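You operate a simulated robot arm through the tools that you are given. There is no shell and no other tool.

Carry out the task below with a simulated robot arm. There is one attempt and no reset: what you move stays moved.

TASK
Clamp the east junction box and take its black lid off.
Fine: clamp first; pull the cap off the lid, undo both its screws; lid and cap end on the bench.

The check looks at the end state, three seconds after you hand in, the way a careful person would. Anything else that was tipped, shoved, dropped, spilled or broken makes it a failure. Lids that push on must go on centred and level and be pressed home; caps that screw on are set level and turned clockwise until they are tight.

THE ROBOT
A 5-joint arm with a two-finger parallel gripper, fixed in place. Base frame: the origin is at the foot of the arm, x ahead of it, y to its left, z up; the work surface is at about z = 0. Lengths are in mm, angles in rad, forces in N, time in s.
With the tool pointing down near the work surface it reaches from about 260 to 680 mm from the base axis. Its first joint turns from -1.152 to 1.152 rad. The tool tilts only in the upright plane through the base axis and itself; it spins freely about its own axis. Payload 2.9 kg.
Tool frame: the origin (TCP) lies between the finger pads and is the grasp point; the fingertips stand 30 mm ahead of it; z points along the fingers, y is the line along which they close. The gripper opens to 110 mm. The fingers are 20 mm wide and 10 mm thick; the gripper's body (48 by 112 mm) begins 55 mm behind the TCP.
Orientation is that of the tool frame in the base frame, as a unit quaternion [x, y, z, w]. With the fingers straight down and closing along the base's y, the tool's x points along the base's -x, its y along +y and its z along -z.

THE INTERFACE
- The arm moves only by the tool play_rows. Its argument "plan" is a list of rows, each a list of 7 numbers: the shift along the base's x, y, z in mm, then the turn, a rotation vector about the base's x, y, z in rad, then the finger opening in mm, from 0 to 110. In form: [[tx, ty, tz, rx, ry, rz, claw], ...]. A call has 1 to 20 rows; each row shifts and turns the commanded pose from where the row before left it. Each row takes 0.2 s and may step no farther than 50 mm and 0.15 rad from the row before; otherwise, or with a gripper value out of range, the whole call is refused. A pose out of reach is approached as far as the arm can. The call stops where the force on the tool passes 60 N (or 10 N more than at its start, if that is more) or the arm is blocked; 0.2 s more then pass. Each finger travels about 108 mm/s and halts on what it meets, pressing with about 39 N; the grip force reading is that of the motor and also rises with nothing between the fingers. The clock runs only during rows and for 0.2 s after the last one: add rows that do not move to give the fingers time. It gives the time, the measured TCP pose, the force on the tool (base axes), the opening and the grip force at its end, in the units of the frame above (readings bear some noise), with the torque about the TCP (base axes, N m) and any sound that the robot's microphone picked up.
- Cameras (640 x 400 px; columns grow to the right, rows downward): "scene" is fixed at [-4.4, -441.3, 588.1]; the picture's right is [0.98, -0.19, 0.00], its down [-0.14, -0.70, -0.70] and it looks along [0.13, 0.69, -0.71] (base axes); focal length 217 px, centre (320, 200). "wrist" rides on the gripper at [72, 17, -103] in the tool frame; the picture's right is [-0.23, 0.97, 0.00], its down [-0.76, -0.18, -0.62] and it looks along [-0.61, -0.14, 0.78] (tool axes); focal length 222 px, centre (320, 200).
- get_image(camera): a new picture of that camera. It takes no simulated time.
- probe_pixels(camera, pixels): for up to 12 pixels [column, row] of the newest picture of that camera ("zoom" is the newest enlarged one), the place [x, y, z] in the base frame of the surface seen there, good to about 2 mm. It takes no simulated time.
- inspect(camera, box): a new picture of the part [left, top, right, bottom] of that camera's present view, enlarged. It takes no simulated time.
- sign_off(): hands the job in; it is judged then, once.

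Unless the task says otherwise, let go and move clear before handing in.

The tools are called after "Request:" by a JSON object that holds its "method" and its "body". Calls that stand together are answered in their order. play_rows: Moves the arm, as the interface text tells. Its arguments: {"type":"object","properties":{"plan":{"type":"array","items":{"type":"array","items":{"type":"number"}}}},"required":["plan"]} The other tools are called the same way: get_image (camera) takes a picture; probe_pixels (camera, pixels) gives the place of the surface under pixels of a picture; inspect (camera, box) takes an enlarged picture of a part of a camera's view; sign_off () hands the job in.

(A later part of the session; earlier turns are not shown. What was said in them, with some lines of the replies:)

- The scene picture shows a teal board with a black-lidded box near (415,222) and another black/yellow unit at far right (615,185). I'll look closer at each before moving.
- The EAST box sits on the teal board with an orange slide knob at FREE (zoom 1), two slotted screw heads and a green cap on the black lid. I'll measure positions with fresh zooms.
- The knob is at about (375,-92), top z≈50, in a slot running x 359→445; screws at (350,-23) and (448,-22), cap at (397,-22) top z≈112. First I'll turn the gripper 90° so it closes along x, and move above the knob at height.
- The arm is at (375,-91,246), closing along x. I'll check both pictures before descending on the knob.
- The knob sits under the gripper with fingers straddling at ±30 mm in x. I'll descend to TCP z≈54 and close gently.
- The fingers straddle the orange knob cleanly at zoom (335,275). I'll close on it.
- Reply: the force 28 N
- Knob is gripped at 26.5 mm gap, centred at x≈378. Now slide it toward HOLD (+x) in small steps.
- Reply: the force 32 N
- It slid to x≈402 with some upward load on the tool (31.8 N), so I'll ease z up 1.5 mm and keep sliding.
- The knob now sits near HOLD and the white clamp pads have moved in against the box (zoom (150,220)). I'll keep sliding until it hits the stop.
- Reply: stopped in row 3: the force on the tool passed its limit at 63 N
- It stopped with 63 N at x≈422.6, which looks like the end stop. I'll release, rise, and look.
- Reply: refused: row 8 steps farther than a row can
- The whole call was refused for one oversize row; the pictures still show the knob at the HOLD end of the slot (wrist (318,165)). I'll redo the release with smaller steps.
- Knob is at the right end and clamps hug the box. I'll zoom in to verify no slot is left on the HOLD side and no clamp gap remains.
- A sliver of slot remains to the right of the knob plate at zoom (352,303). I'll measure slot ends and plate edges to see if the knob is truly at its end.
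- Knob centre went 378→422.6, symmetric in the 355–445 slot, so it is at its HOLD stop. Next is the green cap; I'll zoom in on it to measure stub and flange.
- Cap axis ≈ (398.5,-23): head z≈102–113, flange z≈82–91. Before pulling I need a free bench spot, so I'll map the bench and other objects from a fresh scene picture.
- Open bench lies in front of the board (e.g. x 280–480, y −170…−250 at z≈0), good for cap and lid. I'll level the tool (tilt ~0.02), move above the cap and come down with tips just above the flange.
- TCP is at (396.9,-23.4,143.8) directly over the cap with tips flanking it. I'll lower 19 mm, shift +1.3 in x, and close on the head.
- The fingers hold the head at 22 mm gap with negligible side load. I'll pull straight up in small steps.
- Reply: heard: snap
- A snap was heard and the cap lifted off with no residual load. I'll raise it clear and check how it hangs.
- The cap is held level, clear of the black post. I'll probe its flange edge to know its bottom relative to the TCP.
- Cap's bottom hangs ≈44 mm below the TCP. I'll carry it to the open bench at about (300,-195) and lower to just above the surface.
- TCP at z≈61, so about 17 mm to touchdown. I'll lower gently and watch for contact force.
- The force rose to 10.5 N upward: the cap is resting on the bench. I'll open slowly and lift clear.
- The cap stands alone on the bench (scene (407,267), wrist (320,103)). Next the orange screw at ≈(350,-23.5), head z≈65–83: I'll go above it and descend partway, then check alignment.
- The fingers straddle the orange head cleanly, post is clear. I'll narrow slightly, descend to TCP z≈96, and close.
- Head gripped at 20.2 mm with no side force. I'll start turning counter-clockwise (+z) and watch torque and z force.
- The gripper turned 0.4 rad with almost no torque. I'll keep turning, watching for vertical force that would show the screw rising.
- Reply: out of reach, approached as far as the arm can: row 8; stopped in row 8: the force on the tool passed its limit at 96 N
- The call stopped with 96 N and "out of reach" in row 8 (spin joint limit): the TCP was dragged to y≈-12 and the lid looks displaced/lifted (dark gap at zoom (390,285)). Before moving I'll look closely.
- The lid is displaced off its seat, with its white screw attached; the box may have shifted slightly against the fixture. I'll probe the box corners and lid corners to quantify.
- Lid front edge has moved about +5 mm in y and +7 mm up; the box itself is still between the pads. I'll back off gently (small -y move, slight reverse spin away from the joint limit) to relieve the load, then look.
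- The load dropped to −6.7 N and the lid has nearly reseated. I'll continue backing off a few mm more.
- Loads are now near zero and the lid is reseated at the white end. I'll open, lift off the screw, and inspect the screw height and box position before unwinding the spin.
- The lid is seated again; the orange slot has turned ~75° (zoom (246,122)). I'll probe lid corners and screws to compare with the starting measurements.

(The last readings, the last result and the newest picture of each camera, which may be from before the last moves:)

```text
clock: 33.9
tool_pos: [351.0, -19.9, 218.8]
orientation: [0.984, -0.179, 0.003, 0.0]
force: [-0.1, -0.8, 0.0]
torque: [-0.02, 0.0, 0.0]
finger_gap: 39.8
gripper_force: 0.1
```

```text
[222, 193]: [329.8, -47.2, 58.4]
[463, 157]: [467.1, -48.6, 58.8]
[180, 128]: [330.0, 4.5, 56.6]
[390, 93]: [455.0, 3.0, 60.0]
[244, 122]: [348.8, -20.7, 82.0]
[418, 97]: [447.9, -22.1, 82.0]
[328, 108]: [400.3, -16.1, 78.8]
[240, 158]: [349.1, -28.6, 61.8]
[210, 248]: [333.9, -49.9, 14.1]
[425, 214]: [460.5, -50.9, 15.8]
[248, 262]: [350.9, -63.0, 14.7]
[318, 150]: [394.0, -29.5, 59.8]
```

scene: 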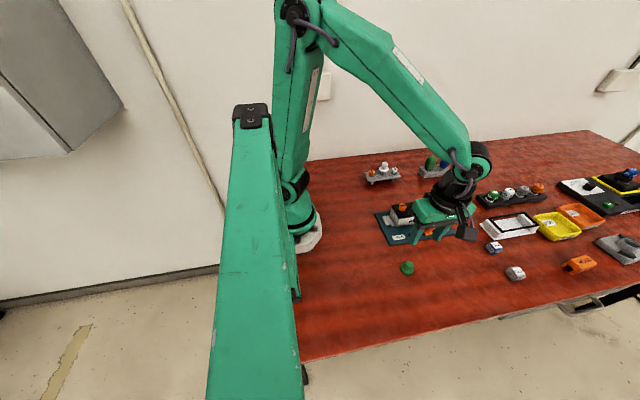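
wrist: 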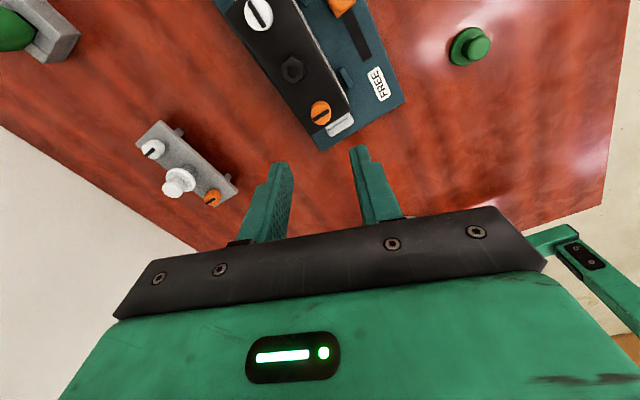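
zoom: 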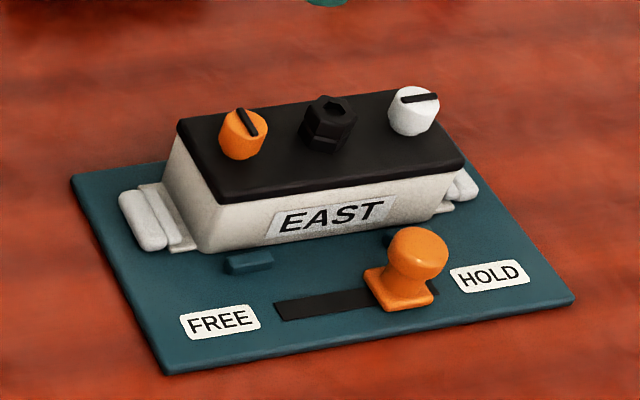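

The box shift is only ~2–3 mm in y, still within its pads. Now I'll unwind the wrist at height (−5.5 rad) so I have nearly a full turn of CCW travel available.

Request:
{"method": "play_rows", "body": {"plan": [[0, 0, 0, 0, 0, -0.1455, 40], [0, 0, 0, 0, 0, -0.1455, 40], [0, 0, 0, 0, 0, -0.1455, 40], [0, 0, 0, 0, 0, -0.1455, 40], [0, 0, 0, 0, 0, -0.1455, 40], [0, 0, 0, 0, 0, -0.1455, 40], [0, 0, 0, 0, 0, -0.1455, 40], [0, 0, 0, 0, 0, -0.1455, 40], [0, 0, 0, 0, 0, -0.1455, 40], [0, 0, 0, 0, 0, -0.1455, 40], [0, 0, 0, 0, 0, -0.1455, 40], [0, 0, 0, 0, 0, -0.1455, 40], [0, 0, 0, 0, 0, -0.1455, 40], [0, 0, 0, 0, 0, -0.1455, 40], [0, 0, 0, 0, 0, -0.1455, 40], [0, 0, 0, 0, 0, -0.1455, 40], [0, 0, 0, 0, 0, -0.1455, 40], [0, 0, 0, 0, 0, -0.1455, 40], [0, 0, 0, 0, 0, -0.1455, 40]]}}

Request:
{"method": "play_rows", "body": {"plan": [[0, 0, 0, 0, 0, -0.1455, 40], [0, 0, 0, 0, 0, -0.1455, 40], [0, 0, 0, 0, 0, -0.1455, 40], [0, 0, 0, 0, 0, -0.1455, 40], [0, 0, 0, 0, 0, -0.1455, 40], [0, 0, 0, 0, 0, -0.1455, 40], [0, 0, 0, 0, 0, -0.1455, 40], [0, 0, 0, 0, 0, -0.1455, 40], [0, 0, 0, 0, 0, -0.1455, 40], [0, 0, 0, 0, 0, -0.1455, 40], [0, 0, 0, 0, 0, -0.1455, 40], [0, 0, 0, 0, 0, -0.1455, 40], [0, 0, 0, 0, 0, -0.1455, 40], [0, 0, 0, 0, 0, -0.1455, 40], [0, 0, 0, 0, 0, -0.1455, 40], [0, 0, 0, 0, 0, -0.1455, 40], [0, 0, 0, 0, 0, -0.1455, 40], [0, 0, 0, 0, 0, -0.1455, 40], [0, 0, 0, 0, 0, 0, 40]]}}

```text
clock: 37.9
tool_pos: [351.1, -20.6, 218.1]
orientation: [-0.006, 1.0, 0.0, -0.002]
force: [0.5, 0.4, -0.9]
torque: [0.0, 0.04, -0.03]
finger_gap: 39.8
gripper_force: 0.2
```

```text
clock: 41.9
tool_pos: [350.5, -19.6, 218.5]
orientation: [0.965, 0.264, 0.001, 0.001]
force: [-0.4, -0.5, -0.3]
torque: [-0.01, -0.02, 0.0]
finger_gap: 40.2
gripper_force: 0.1
```

Spin is unwound (ψ≈−2.6 rad). I'll descend onto the orange screw again and grip it.

Request:
{"method": "play_rows", "body": {"plan": [[-0.5, -0.5, -40, 0, 0, 0, 40], [0, 0, -40, 0, 0, 0, 38], [0, 0, -20, 0, 0, 0, 36], [0, 0, -10, 0, 0, 0, 36], [0, 0, -11, 0, 0, 0, 36], [0, 0, 0, 0, 0, 0, 26], [0, 0, 0, 0, 0, 0, 16], [0, 0, 0, 0, 0, 0, 10], [0, 0, 0, 0, 0, 0, 10]]}}

Request:
{"method": "inspect", "body": {"camera": "scene", "box": [372, 170, 452, 230]}}

```text
clock: 43.9
tool_pos: [351.1, -19.5, 97.6]
orientation: [0.964, 0.265, 0.003, 0.002]
force: [0.2, 0.0, 0.7]
torque: [0.02, 0.11, -0.02]
finger_gap: 20.3
gripper_force: 38.8
```

```text
6.67 times, centred on (412, 200) of scene
```

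zoom: 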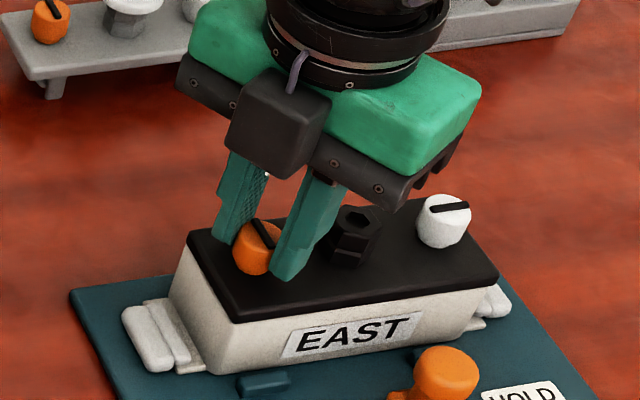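

Gripped at 20.3 mm with no load. I'll turn CCW in a batch of 10 rows × 0.14 rad, well inside the spin range.

Request:
{"method": "play_rows", "body": {"plan": [[0, 0, 0, 0, 0, 0.14, 10], [0, 0, 0, 0, 0, 0.14, 10], [0, 0, 0, 0, 0, 0.14, 10], [0, 0, 0, 0, 0, 0.14, 10], [0, 0, 0, 0, 0, 0.14, 10], [0, 0, 0, 0, 0, 0.14, 10], [0, 0, 0, 0, 0, 0.14, 10], [0, 0, 0, 0, 0, 0.14, 10], [0, 0, 0, 0, 0, 0.14, 10], [0, 0, 0, 0, 0, 0.14, 10]]}}

Request:
{"method": "inspect", "body": {"camera": "scene", "box": [372, 170, 452, 230]}}

```text
clock: 46.1
tool_pos: [351.2, -20.5, 97.3]
orientation: [0.566, 0.824, -0.001, -0.001]
force: [-1.5, -1.0, 1.4]
torque: [-0.04, -0.02, -0.37]
finger_gap: 20.3
gripper_force: 38.8
```

```text
6.67 times, centred on (412, 200) of scene
```

zoom: 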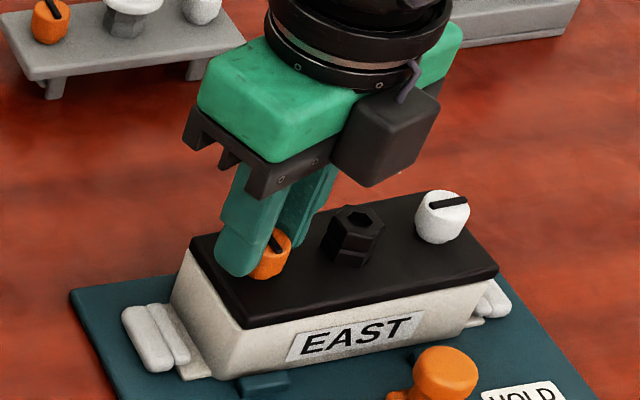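

The slot at zoom (275,245) looks nearly unchanged and torque about z is −0.37 N·m, so the screw may be at an end stop with the fingers slipping. I'll look through the wrist camera.

Request:
{"method": "inspect", "body": {"camera": "wrist", "box": [200, 60, 440, 210]}}

Request:
{"method": "inspect", "body": {"camera": "scene", "box": [395, 195, 425, 218]}}

```text
2.67 times, centred on (320, 135) of wrist
```

zoom: 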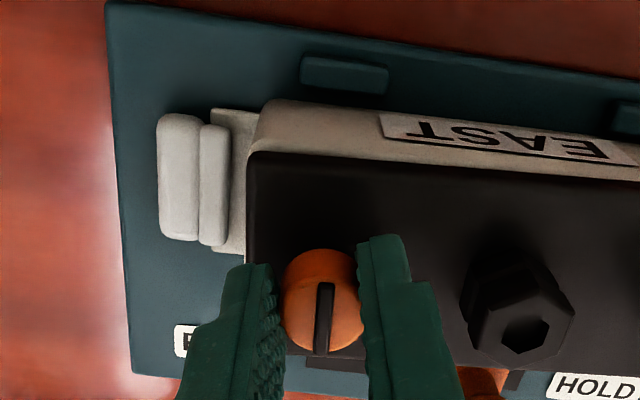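

```text
16.00 times, centred on (410, 206) of scene
```

zoom: 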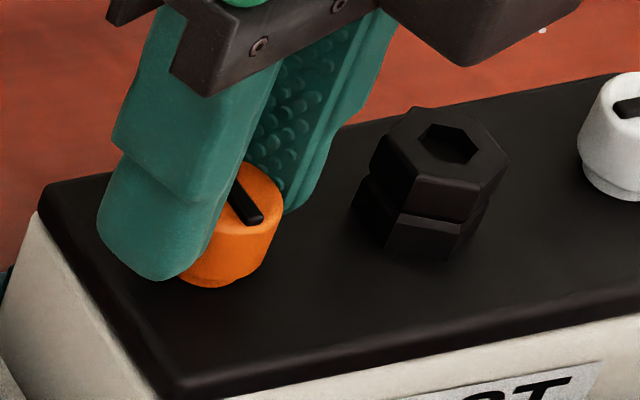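

The slot direction (~105° in base) hasn't moved during this second turn while the tool slipped at 0.37 N·m: the orange screw appears to be at its undone end (about a quarter turn). I'll release, and go test the white screw at ≈(448.5,-21), watching its slot closely.

Request:
{"method": "play_rows", "body": {"plan": [[0, 0, 0, 0, 0, 0, 24], [0, 0, 0, 0, 0, 0, 34], [0, 0, 0, 0, 0, 0, 38], [0, 0, 20, 0, 0, 0, 38], [0, 0, 25, 0, 0, 0, 38], [32.5, 0, 0, 0, 0, 0, 38], [32.5, 0, 0, 0, 0, 0, 38], [32.5, -0.5, 0, 0, 0, 0, 38], [0, 0, 0, 0, 0, 0, 38]]}}

Request:
{"method": "inspect", "body": {"camera": "scene", "box": [382, 180, 462, 240]}}

Request:
{"method": "get_image", "body": {"camera": "wrist"}}

```text
clock: 48.1
tool_pos: [447.7, -21.7, 140.9]
orientation: [0.567, 0.824, -0.001, -0.001]
force: [0.2, -0.4, 0.1]
torque: [0.01, 0.02, -0.01]
finger_gap: 38.1
gripper_force: 0.1
```

```text
6.67 times, centred on (422, 210) of scene
```

zoom: 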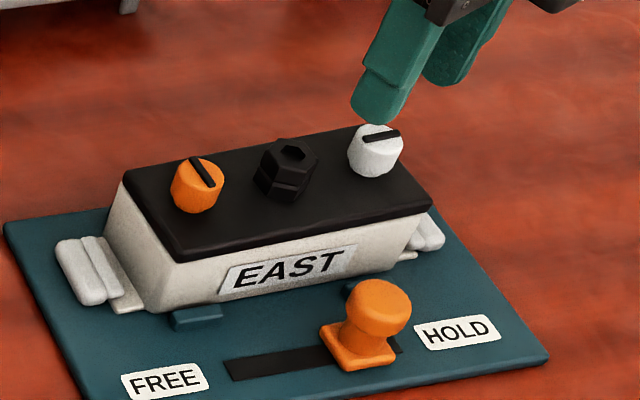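

```text
taken
```

wrist: 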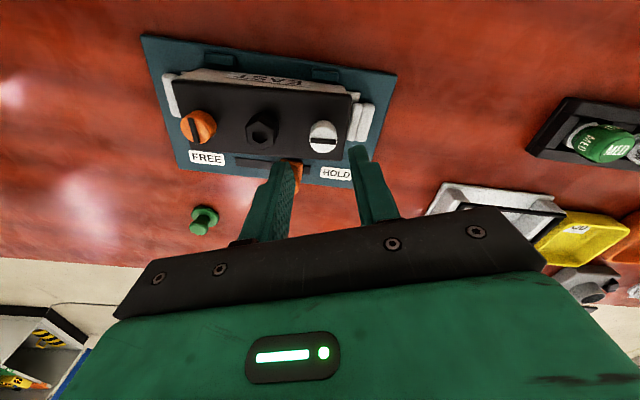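

Orange's slot is now ~90–100° from the white's slot. I'll probe the white head's edges to centre on it.

Request:
{"method": "probe_pixels", "body": {"camera": "zoom", "pixels": [[353, 135], [399, 140], [376, 150], [375, 130], [372, 172], [178, 177], [219, 180], [198, 190], [195, 210]]}}

```text
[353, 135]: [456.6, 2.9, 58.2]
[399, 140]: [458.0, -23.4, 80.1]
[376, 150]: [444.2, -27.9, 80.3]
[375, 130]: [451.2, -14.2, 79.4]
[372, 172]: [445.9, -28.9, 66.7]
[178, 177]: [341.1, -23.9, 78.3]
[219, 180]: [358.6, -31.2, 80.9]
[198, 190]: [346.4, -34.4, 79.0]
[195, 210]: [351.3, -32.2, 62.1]
```

White head centre ≈ (448,-22). Descend and grip it.

Request:
{"method": "play_rows", "body": {"plan": [[0, 0, -20, 0, 0, 0, 38], [0, 0, -14, 0, 0, 0, 36], [0, 0, -9.5, 0, 0, 0, 36], [0, 0, 0, 0, 0, 0, 26], [0, 0, 0, 0, 0, 0, 16], [0, 0, 0, 0, 0, 0, 10], [0, 0, 0, 0, 0, 0, 10]]}}

Request:
{"method": "inspect", "body": {"camera": "scene", "box": [392, 185, 462, 235]}}

Request:
{"method": "inspect", "body": {"camera": "wrist", "box": [200, 60, 440, 210]}}

```text
clock: 49.7
tool_pos: [448.1, -20.9, 98.2]
orientation: [0.568, 0.823, -0.001, -0.001]
force: [-0.3, -0.3, 0.0]
torque: [0.0, -0.08, -0.02]
finger_gap: 20.3
gripper_force: 39.4
```

```text
8.00 times, centred on (427, 210) of scene
```

zoom: 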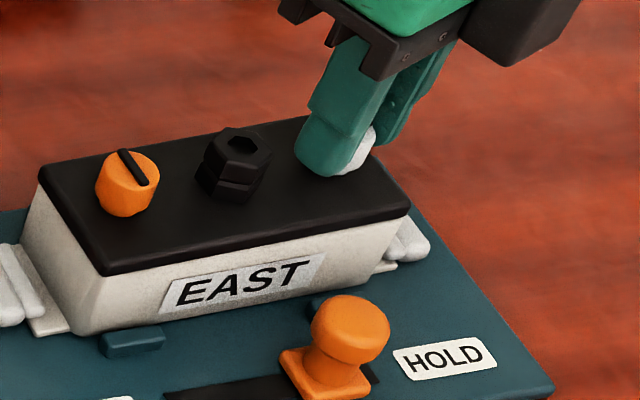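

```text
2.67 times, centred on (320, 135) of wrist
```

zoom: 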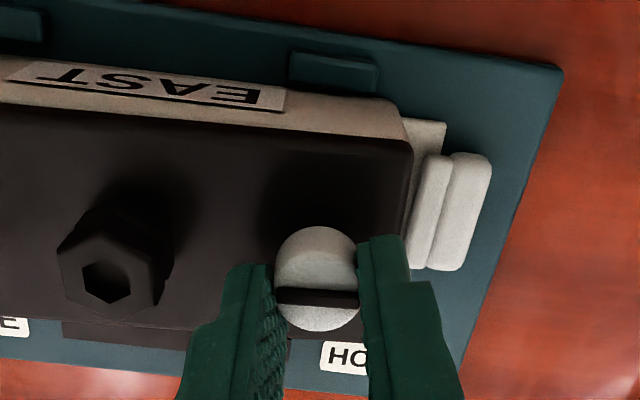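

White head gripped at 20.3 mm, slot horizontal in the wrist view. Turn CCW 0.72 rad and read torque.

Request:
{"method": "play_rows", "body": {"plan": [[0, 0, 0, 0, 0, 0.12, 10], [0, 0, 0, 0, 0, 0.12, 10], [0, 0, 0, 0, 0, 0.12, 10], [0, 0, 0, 0, 0, 0.12, 10], [0, 0, 0, 0, 0, 0.12, 10], [0, 0, 0, 0, 0, 0.12, 10]]}}

Request:
{"method": "inspect", "body": {"camera": "wrist", "box": [200, 60, 440, 210]}}

Request:
{"method": "inspect", "body": {"camera": "scene", "box": [392, 185, 462, 235]}}

```text
clock: 51.1
tool_pos: [448.9, -19.6, 98.7]
orientation: [0.238, 0.971, -0.001, -0.003]
force: [-0.5, 0.5, -0.3]
torque: [0.01, -0.07, 0.01]
finger_gap: 20.4
gripper_force: 39.0
```

```text
2.67 times, centred on (320, 135) of wrist
```

zoom: 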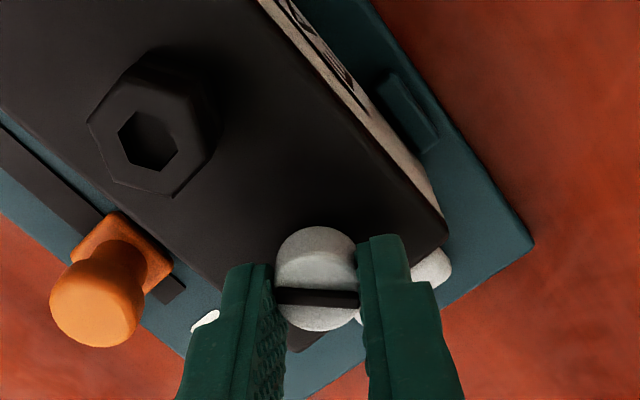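

```text
8.00 times, centred on (427, 210) of scene
```

zoom: 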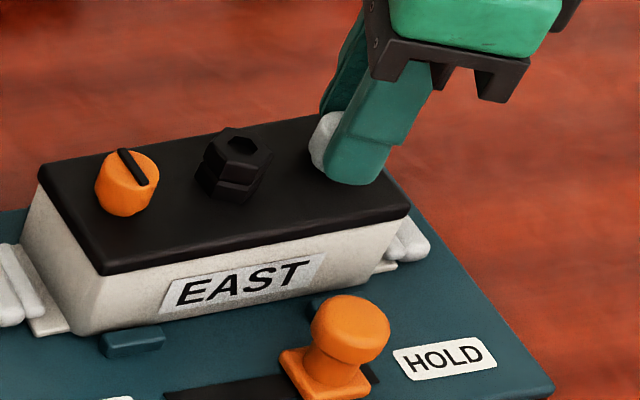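

The screw turned with the tool and the box stayed still, torque ≈0. Continue another 0.6 rad in small steps.

Request:
{"method": "play_rows", "body": {"plan": [[0, 0, 0, 0, 0, 0.12, 10], [0, 0, 0, 0, 0, 0.12, 10], [0, 0, 0, 0, 0, 0.12, 10], [0, 0, 0, 0, 0, 0.12, 10], [0, 0, 0, 0, 0, 0.12, 10]]}}

Request:
{"method": "inspect", "body": {"camera": "wrist", "box": [200, 60, 440, 210]}}

Request:
{"method": "inspect", "body": {"camera": "scene", "box": [392, 185, 462, 235]}}

```text
clock: 52.3
tool_pos: [448.3, -20.2, 99.1]
orientation: [-0.059, 0.998, 0.001, -0.003]
force: [-0.6, 0.2, 0.1]
torque: [0.0, -0.08, 0.03]
finger_gap: 20.1
gripper_force: 38.8
```

```text
2.67 times, centred on (320, 135) of wrist
```

zoom: 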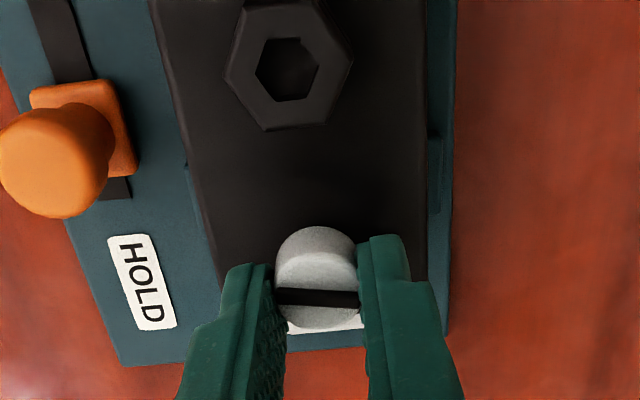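

```text
8.00 times, centred on (427, 210) of scene
```

zoom: 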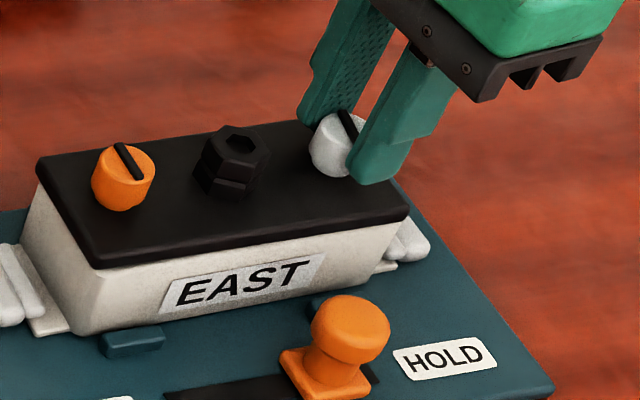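

At 1.32 rad turned, the lid looks marginally raised (orange head moved up a few zoom px), torque still ≈0. Turn a little more to find the end stop.

Request:
{"method": "play_rows", "body": {"plan": [[0, 0, 0, 0, 0, 0.08, 10], [0, 0, 0, 0, 0, 0.08, 10], [0, 0, 0, 0, 0, 0.08, 10], [0, 0, 0, 0, 0, 0, 10]]}}

Request:
{"method": "inspect", "body": {"camera": "wrist", "box": [200, 60, 440, 210]}}

Request:
{"method": "inspect", "body": {"camera": "scene", "box": [392, 185, 462, 235]}}

```text
clock: 53.3
tool_pos: [448.9, -20.5, 98.9]
orientation: [-0.177, 0.984, 0.001, -0.004]
force: [0.3, 3.3, -0.2]
torque: [0.15, -0.05, -0.36]
finger_gap: 20.2
gripper_force: 38.3
```

```text
2.67 times, centred on (320, 135) of wrist
```

zoom: 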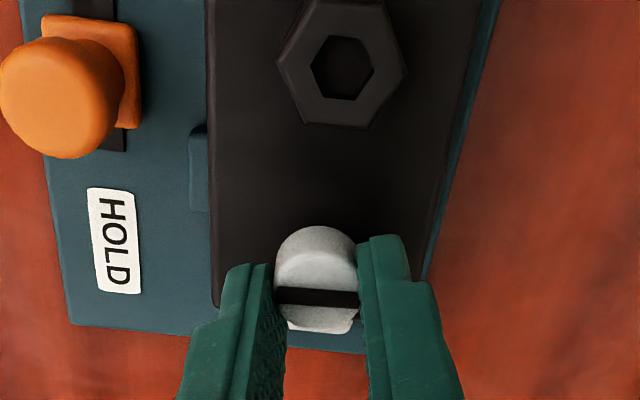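

```text
8.00 times, centred on (427, 210) of scene
```

zoom: 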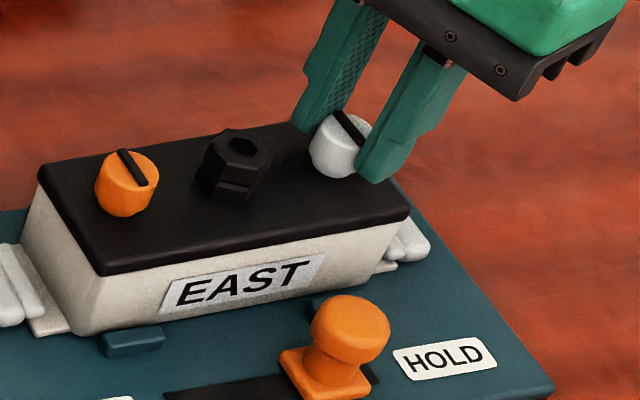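

Torque rose to −0.36 N·m after ~1.5 rad: the white screw is at its quarter-turn end, like the orange one. I'll release, rise, rotate to close along x (the hex post's flats) and move above the post.

Request:
{"method": "play_rows", "body": {"plan": [[0, 0, 0, 0, 0, 0, 24], [0, 0, 0, 0, 0, 0, 34], [0, 0, 0, 0, 0, 0, 38], [0, 0, 20, 0, 0, 0, 40], [0, 0, 40, 0, 0, 0, 44], [-10, -0.3, 0, 0, 0, 0.135, 44], [-10, -0.3, 0, 0, 0, 0.135, 44], [-10, -0.3, 0, 0, 0, 0.135, 44], [-10, -0.3, 0, 0, 0, 0.135, 44], [-10, -0.3, 0, 0, 0, 0.135, 44], [0, 0, 0, 0, 0, 0.135, 44], [0, 0, 0, 0, 0, 0.135, 44], [0, 0, 0, 0, 0, 0.135, 44], [0, 0, 0, 0, 0, 0.135, 44], [0, 0, 0, 0, 0, 0, 44]]}}

Request:
{"method": "inspect", "body": {"camera": "scene", "box": [382, 180, 462, 240]}}

Request:
{"method": "get_image", "body": {"camera": "wrist"}}

```text
clock: 56.5
tool_pos: [398.6, -23.1, 159.0]
orientation: [0.707, -0.707, 0.0, -0.001]
force: [-0.4, -0.1, 0.1]
torque: [0.0, 0.03, 0.01]
finger_gap: 44.1
gripper_force: 0.1
```

```text
6.67 times, centred on (422, 210) of scene
```

zoom: 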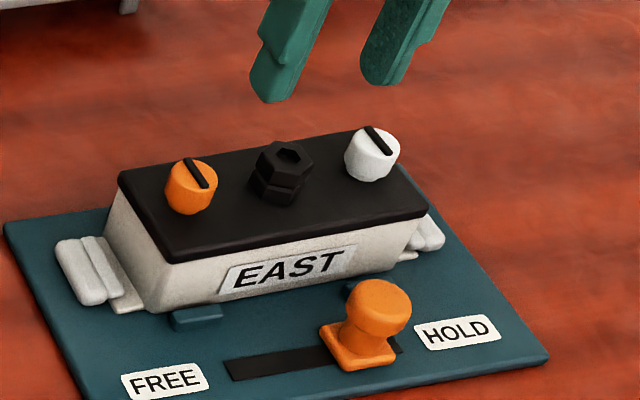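

```text
taken
```

wrist: 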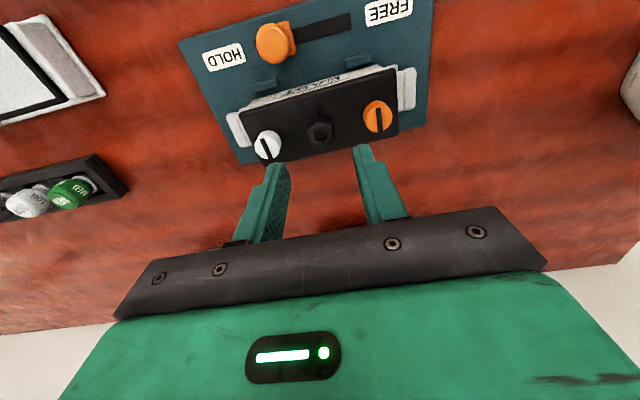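

Both slots are now crosswise to the lid (wrist (268,147), (378,118)), matching undone. I'll probe the post to centre the grip.

Request:
{"method": "probe_pixels", "body": {"camera": "zoom", "pixels": [[285, 150], [258, 160], [312, 165], [280, 170], [278, 195], [300, 195], [180, 255], [428, 212], [120, 178], [262, 185]]}}

```text
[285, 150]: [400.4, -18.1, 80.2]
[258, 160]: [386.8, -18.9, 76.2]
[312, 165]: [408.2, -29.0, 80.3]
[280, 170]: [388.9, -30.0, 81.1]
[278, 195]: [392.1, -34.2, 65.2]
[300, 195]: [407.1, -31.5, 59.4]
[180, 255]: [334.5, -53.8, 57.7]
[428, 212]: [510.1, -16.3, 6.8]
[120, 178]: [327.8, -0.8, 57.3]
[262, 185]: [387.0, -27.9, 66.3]
```

Post centre ≈ (398,-23), z 59–80. I'll descend to TCP z≈94 with fingers either side of the post and close.

Request:
{"method": "play_rows", "body": {"plan": [[0, 0, -30, 0, 0, 0, 44], [0, 0, -15, 0, 0, 0, 42], [0, 0, -10, 0, 0, 0, 42], [0, 0, -10, 0, 0, 0, 42], [0, 0, 0, 0, 0, 0, 42]]}}

Request:
{"method": "inspect", "body": {"camera": "scene", "box": [382, 180, 462, 240]}}

```text
clock: 57.7
tool_pos: [400.7, -22.8, 93.5]
orientation: [-0.706, 0.708, 0.0, 0.0]
force: [-0.6, -0.7, 0.3]
torque: [0.01, 0.01, 0.01]
finger_gap: 41.8
gripper_force: 0.0
```

```text
6.67 times, centred on (422, 210) of scene
```

zoom: 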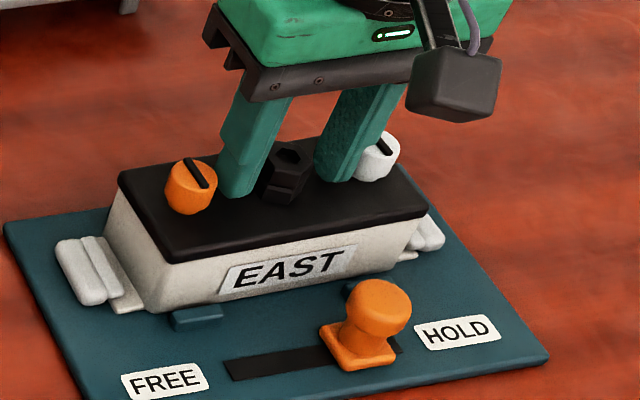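

Fingers are clear of both screws and straddle the post. Close on it.

Request:
{"method": "play_rows", "body": {"plan": [[0, 0, 0, 0, 0, 0, 34], [0, 0, 0, 0, 0, 0, 28], [0, 0, 0, 0, 0, 0, 22], [0, 0, 0, 0, 0, 0, 14], [0, 0, 0, 0, 0, 0, 10], [0, 0, 0, 0, 0, 0, 10]]}}

```text
clock: 59.1
tool_pos: [399.3, -24.0, 92.7]
orientation: [-0.707, 0.707, -0.001, 0.0]
force: [0.0, 0.7, 0.3]
torque: [0.05, 0.08, -0.01]
finger_gap: 23.1
gripper_force: 39.0
```

Post is gripped at 23.1 mm, no side load. I'll lift gently a few mm and check the lid comes freely without the box.

Request:
{"method": "play_rows", "body": {"plan": [[0, 0, 2, 0, 0, 0, 10], [0, 0, 2, 0, 0, 0, 10], [0, 0, 2, 0, 0, 0, 10], [0, 0, 2, 0, 0, 0, 10], [0, 0, 0, 0, 0, 0, 10]]}}

Request:
{"method": "inspect", "body": {"camera": "scene", "box": [382, 180, 462, 240]}}

```text
clock: 60.3
tool_pos: [398.9, -21.6, 101.9]
orientation: [-0.707, 0.707, -0.001, 0.001]
force: [-0.4, -0.2, -0.8]
torque: [0.01, 0.02, 0.03]
finger_gap: 22.8
gripper_force: 39.0
```

```text
6.67 times, centred on (422, 210) of scene
```

zoom: 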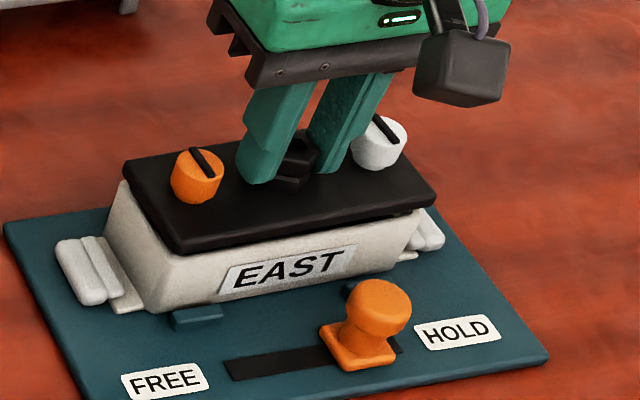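

The lid rises freely (−0.8 N) and the box stays. I'll lift it well clear.

Request:
{"method": "play_rows", "body": {"plan": [[0, 0, 4, 0, 0, 0, 10], [0, 0, 6, 0, 0, 0, 10], [0, 0, 10, 0, 0, 0, 10], [0, 0, 20, 0, 0, 0, 10], [0, 0, 30, 0, 0, 0, 10], [0, 0, 30, 0, 0, 0, 10], [0, 0, 0, 0, 0, 0, 10]]}}

Request:
{"method": "inspect", "body": {"camera": "scene", "box": [372, 150, 472, 240]}}

```text
clock: 61.9
tool_pos: [398.4, -22.6, 201.9]
orientation: [-0.706, 0.708, 0.0, 0.0]
force: [0.4, 0.0, -1.1]
torque: [-0.02, 0.02, -0.01]
finger_gap: 23.4
gripper_force: 38.8
```

```text
4.44 times, centred on (422, 195) of scene
```

zoom: 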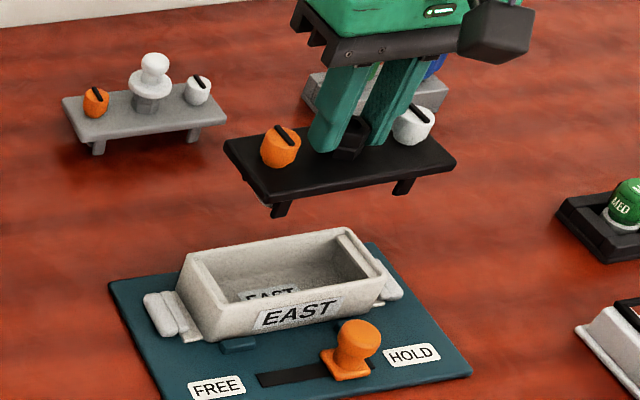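

The lid with both screws and its feet is free and level. I'll carry it to open bench at about (415,-215) and lower partway.

Request:
{"method": "play_rows", "body": {"plan": [[3.4, -38.4, 0, 0, 0, 0, 10], [3.4, -38.4, 0, 0, 0, 0, 10], [3.4, -38.4, 0, 0, 0, 0, 10], [3.4, -38.4, 0, 0, 0, 0, 10], [3.4, -38.4, 0, 0, 0, 0, 10], [0, 0, -40, 0, 0, 0, 10], [0, 0, -40, 0, 0, 0, 10], [0, 0, -30, 0, 0, 0, 10], [0, 0, 0, 0, 0, 0, 10]]}}

Request:
{"method": "get_image", "body": {"camera": "scene"}}

Request:
{"method": "inspect", "body": {"camera": "scene", "box": [390, 210, 510, 300]}}

```text
clock: 63.9
tool_pos: [414.5, -214.7, 89.7]
orientation: [-0.706, 0.708, -0.002, 0.001]
force: [0.8, 0.2, -1.4]
torque: [-0.03, -0.04, -0.02]
finger_gap: 23.1
gripper_force: 39.7
```

```text
taken
```

scene: 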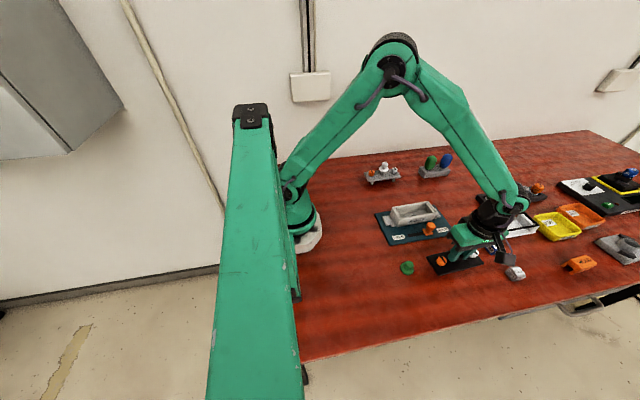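

```text
4.44 times, centred on (450, 255) of scene
```

zoom: 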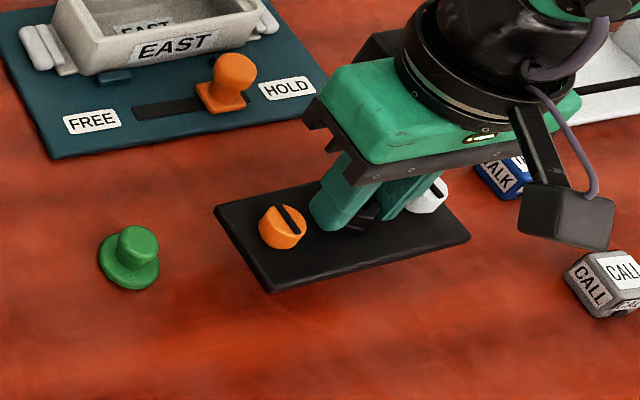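

The lid hovers level over clear bench, away from the cap (zoom (130,258)) and cubes. I'll lower in small steps until the feet touch.

Request:
{"method": "play_rows", "body": {"plan": [[0, 0, -10, 0, 0, 0, 10], [0, 0, -6, 0, 0, 0, 10], [0, 0, -4, 0, 0, 0, 10], [0, 0, -2, 0, 0, 0, 10], [0, 0, 0, 0, 0, 0, 10]]}}

Request:
{"method": "inspect", "body": {"camera": "scene", "box": [410, 235, 490, 285]}}

```text
clock: 65.1
tool_pos: [416.0, -214.5, 68.9]
orientation: [-0.707, 0.708, -0.002, 0.0]
force: [1.4, 0.5, 0.0]
torque: [0.08, 0.02, -0.02]
finger_gap: 23.2
gripper_force: 39.4
```

```text
8.00 times, centred on (450, 260) of scene
```

zoom: 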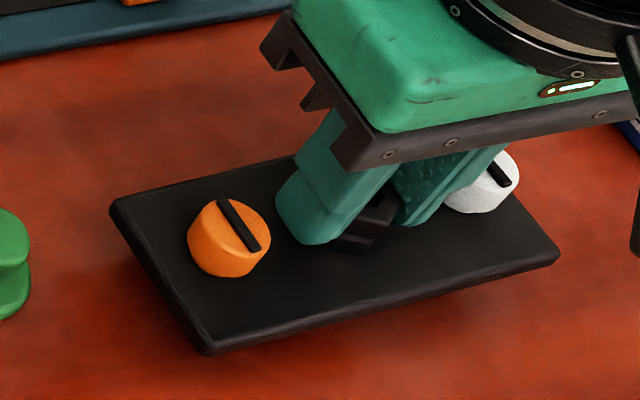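

Request:
{"method": "play_rows", "body": {"plan": [[0, 0, -2, 0, 0, 0, 10], [0, 0, -2, 0, 0, 0, 10], [0, 0, -1.5, 0, 0, 0, 10], [0, 0, -1.5, 0, 0, 0, 10], [0, 0, 0, 0, 0, 0, 10]]}}

```text
clock: 66.3
tool_pos: [416.0, -215.5, 64.3]
orientation: [-0.706, 0.708, -0.003, 0.001]
force: [-13.0, -4.3, 34.9]
torque: [-0.12, 0.67, 0.0]
finger_gap: 23.5
gripper_force: 39.0
```

The feet touched (34.9 N up). I'll ease up 1 mm to reduce the load, then open.

Request:
{"method": "play_rows", "body": {"plan": [[0, 0, 1, 0, 0, 0, 10], [0, 0, 0.8, 0, 0, 0, 10], [0, 0, 0, 0, 0, 0, 10]]}}

Request:
{"method": "inspect", "body": {"camera": "scene", "box": [410, 235, 490, 285]}}

```text
clock: 67.1
tool_pos: [415.2, -214.1, 63.4]
orientation: [0.707, -0.707, 0.001, -0.001]
force: [3.3, -2.9, 8.9]
torque: [-0.3, 0.13, 0.06]
finger_gap: 23.4
gripper_force: 39.1
```

```text
8.00 times, centred on (450, 260) of scene
```

zoom: 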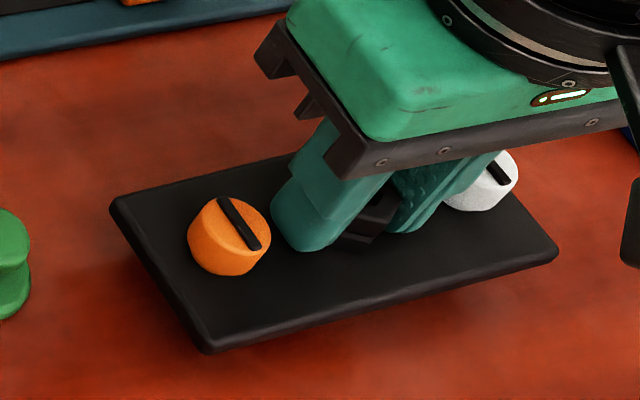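

Load is down to 8.9 N and the lid rests on the bench. Open slowly, then rise straight up.

Request:
{"method": "play_rows", "body": {"plan": [[0, 0, 0, 0, 0, 0, 25], [0, 0, 0, 0, 0, 0, 30], [0, 0, 0, 0, 0, 0, 38], [0, 0, 0, 0, 0, 0, 42], [0, 0, 10, 0, 0, 0, 42], [0, 0, 20, 0, 0, 0, 42], [0, 0, 40, 0, 0, 0, 42], [0, 0, 45, 0, 0, 0, 42], [0, 0, 45, 0, 0, 0, 42], [0, 0, 0, 0, 0, 0, 42]]}}

Request:
{"method": "get_image", "body": {"camera": "scene"}}

Request:
{"method": "inspect", "body": {"camera": "scene", "box": [390, 210, 510, 300]}}

Request:
{"method": "get_image", "body": {"camera": "wrist"}}

```text
clock: 69.3
tool_pos: [415.3, -214.7, 224.5]
orientation: [-0.707, 0.707, -0.002, 0.001]
force: [0.4, -0.1, -0.4]
torque: [0.02, 0.0, -0.02]
finger_gap: 42.1
gripper_force: 0.1
```

```text
taken
```

scene: 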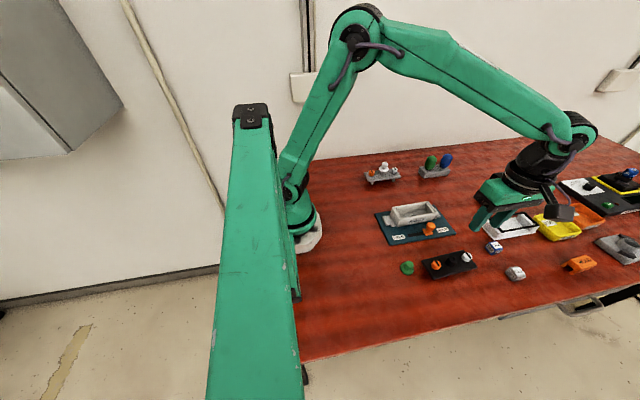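

```text
4.44 times, centred on (450, 255) of scene
```

zoom: 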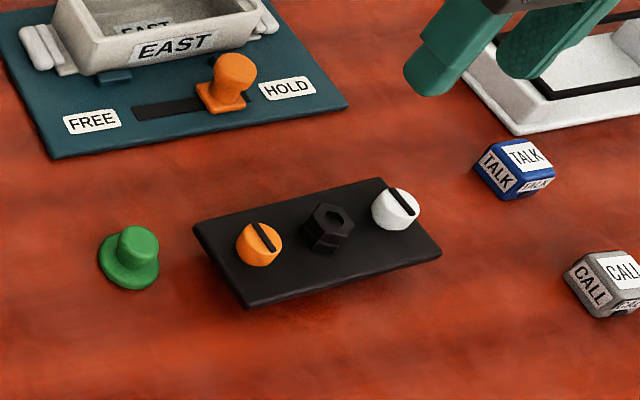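

```text
taken
```

wrist: 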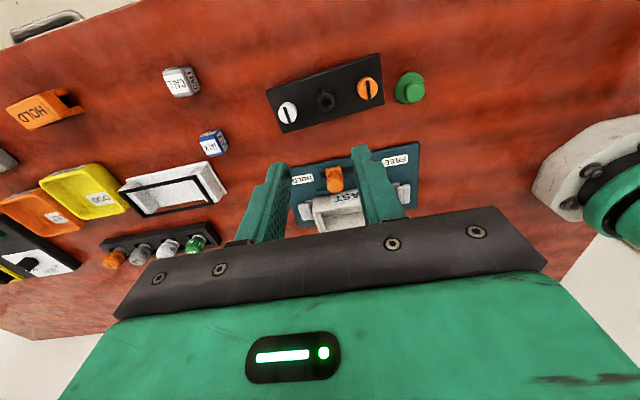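

The lid stands on the bench beside the cap. I'll probe lid corners, cap and box to confirm everything is level and in place.

Request:
{"method": "probe_pixels", "body": {"camera": "zoom", "pixels": [[200, 230], [250, 298], [435, 252], [380, 182], [335, 215], [138, 240], [130, 285], [105, 262], [235, 65], [345, 105], [50, 155]]}}

Request:
{"method": "inspect", "body": {"camera": "scene", "box": [425, 245, 480, 282]}}

Request:
{"method": "inspect", "body": {"camera": "scene", "box": [370, 195, 460, 250]}}

```text
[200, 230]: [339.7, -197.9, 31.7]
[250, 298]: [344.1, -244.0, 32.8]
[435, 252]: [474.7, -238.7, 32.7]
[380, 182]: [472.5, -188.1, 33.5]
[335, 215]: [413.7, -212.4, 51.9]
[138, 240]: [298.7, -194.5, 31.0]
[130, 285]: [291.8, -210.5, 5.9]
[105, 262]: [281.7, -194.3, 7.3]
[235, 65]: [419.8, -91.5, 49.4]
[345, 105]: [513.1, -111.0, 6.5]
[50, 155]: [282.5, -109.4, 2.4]
```

```text
10.81 times, centred on (452, 264) of scene
```

zoom: 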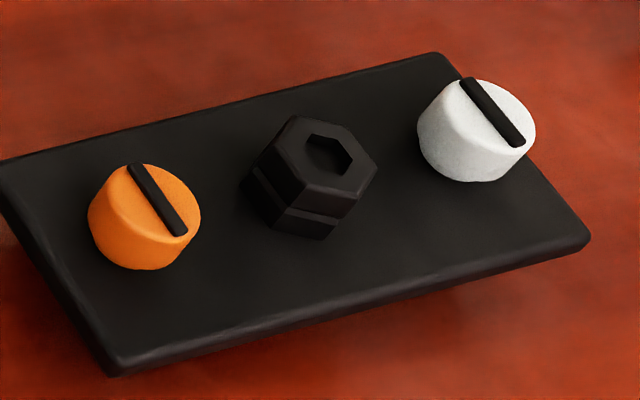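

```text
7.11 times, centred on (415, 222) of scene
```

zoom: 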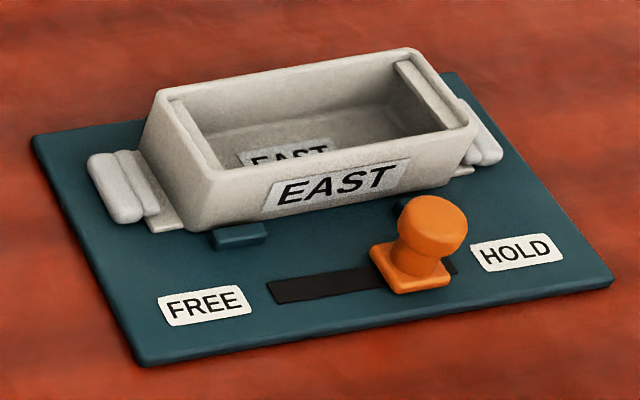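

Lid corners all read z≈32–33 (level on its feet), the cap is upright, and the box is in its pads. I'll compare the clamp knob with the earlier identical zoom to make sure it hasn't crept back.

Request:
{"method": "inspect", "body": {"camera": "scene", "box": [370, 185, 460, 250]}}

Request:
{"method": "inspect", "body": {"camera": "scene", "box": [400, 200, 460, 242]}}

```text
6.15 times, centred on (415, 218) of scene
```

zoom: 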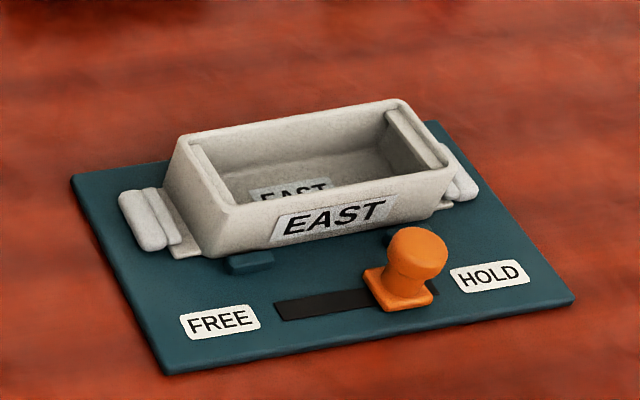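

```text
9.52 times, centred on (430, 221) of scene
```

zoom: 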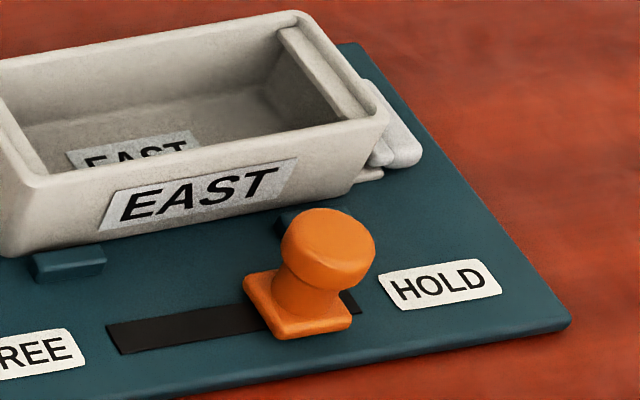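

Knob, box and label are pixel-for-pixel where they were after clamping (knob at zoom (328,270), right at HOLD). Lid and cap stand on the bench, the gripper is open and clear at z≈224, so I'm handing in.

Request:
{"method": "sign_off", "body": {}}

```text
The job is handed in.
```

The east junction box is clamped and its black lid is off; I've handed the job in and no verdict has come back yet.

- **Clamp:** the orange knob was slid to HOLD until it stopped at about 63 N. In the last zoom it was in the same place as just after clamping.
- **Cap:** the green cap came off with a snap and stands upright on the bench at about (300, -194).
- **Screws:** both were turned counter-clockwise about a quarter turn until they resisted, and they stayed in the lid.
- **Lid:** it lifted free with almost no force and stands level on its feet on the bench at about (415, -215).

**One mishap:** while I was undoing the orange screw, the wrist reached its spin limit and the tool force peaked at 96 N. That pulled the lid partly out of its seat and moved the box 2–3 mm in its fixture. I backed off and the lid reseated. The box had returned to its original position by the final pictures.

I saw nothing else on the bench disturbed.
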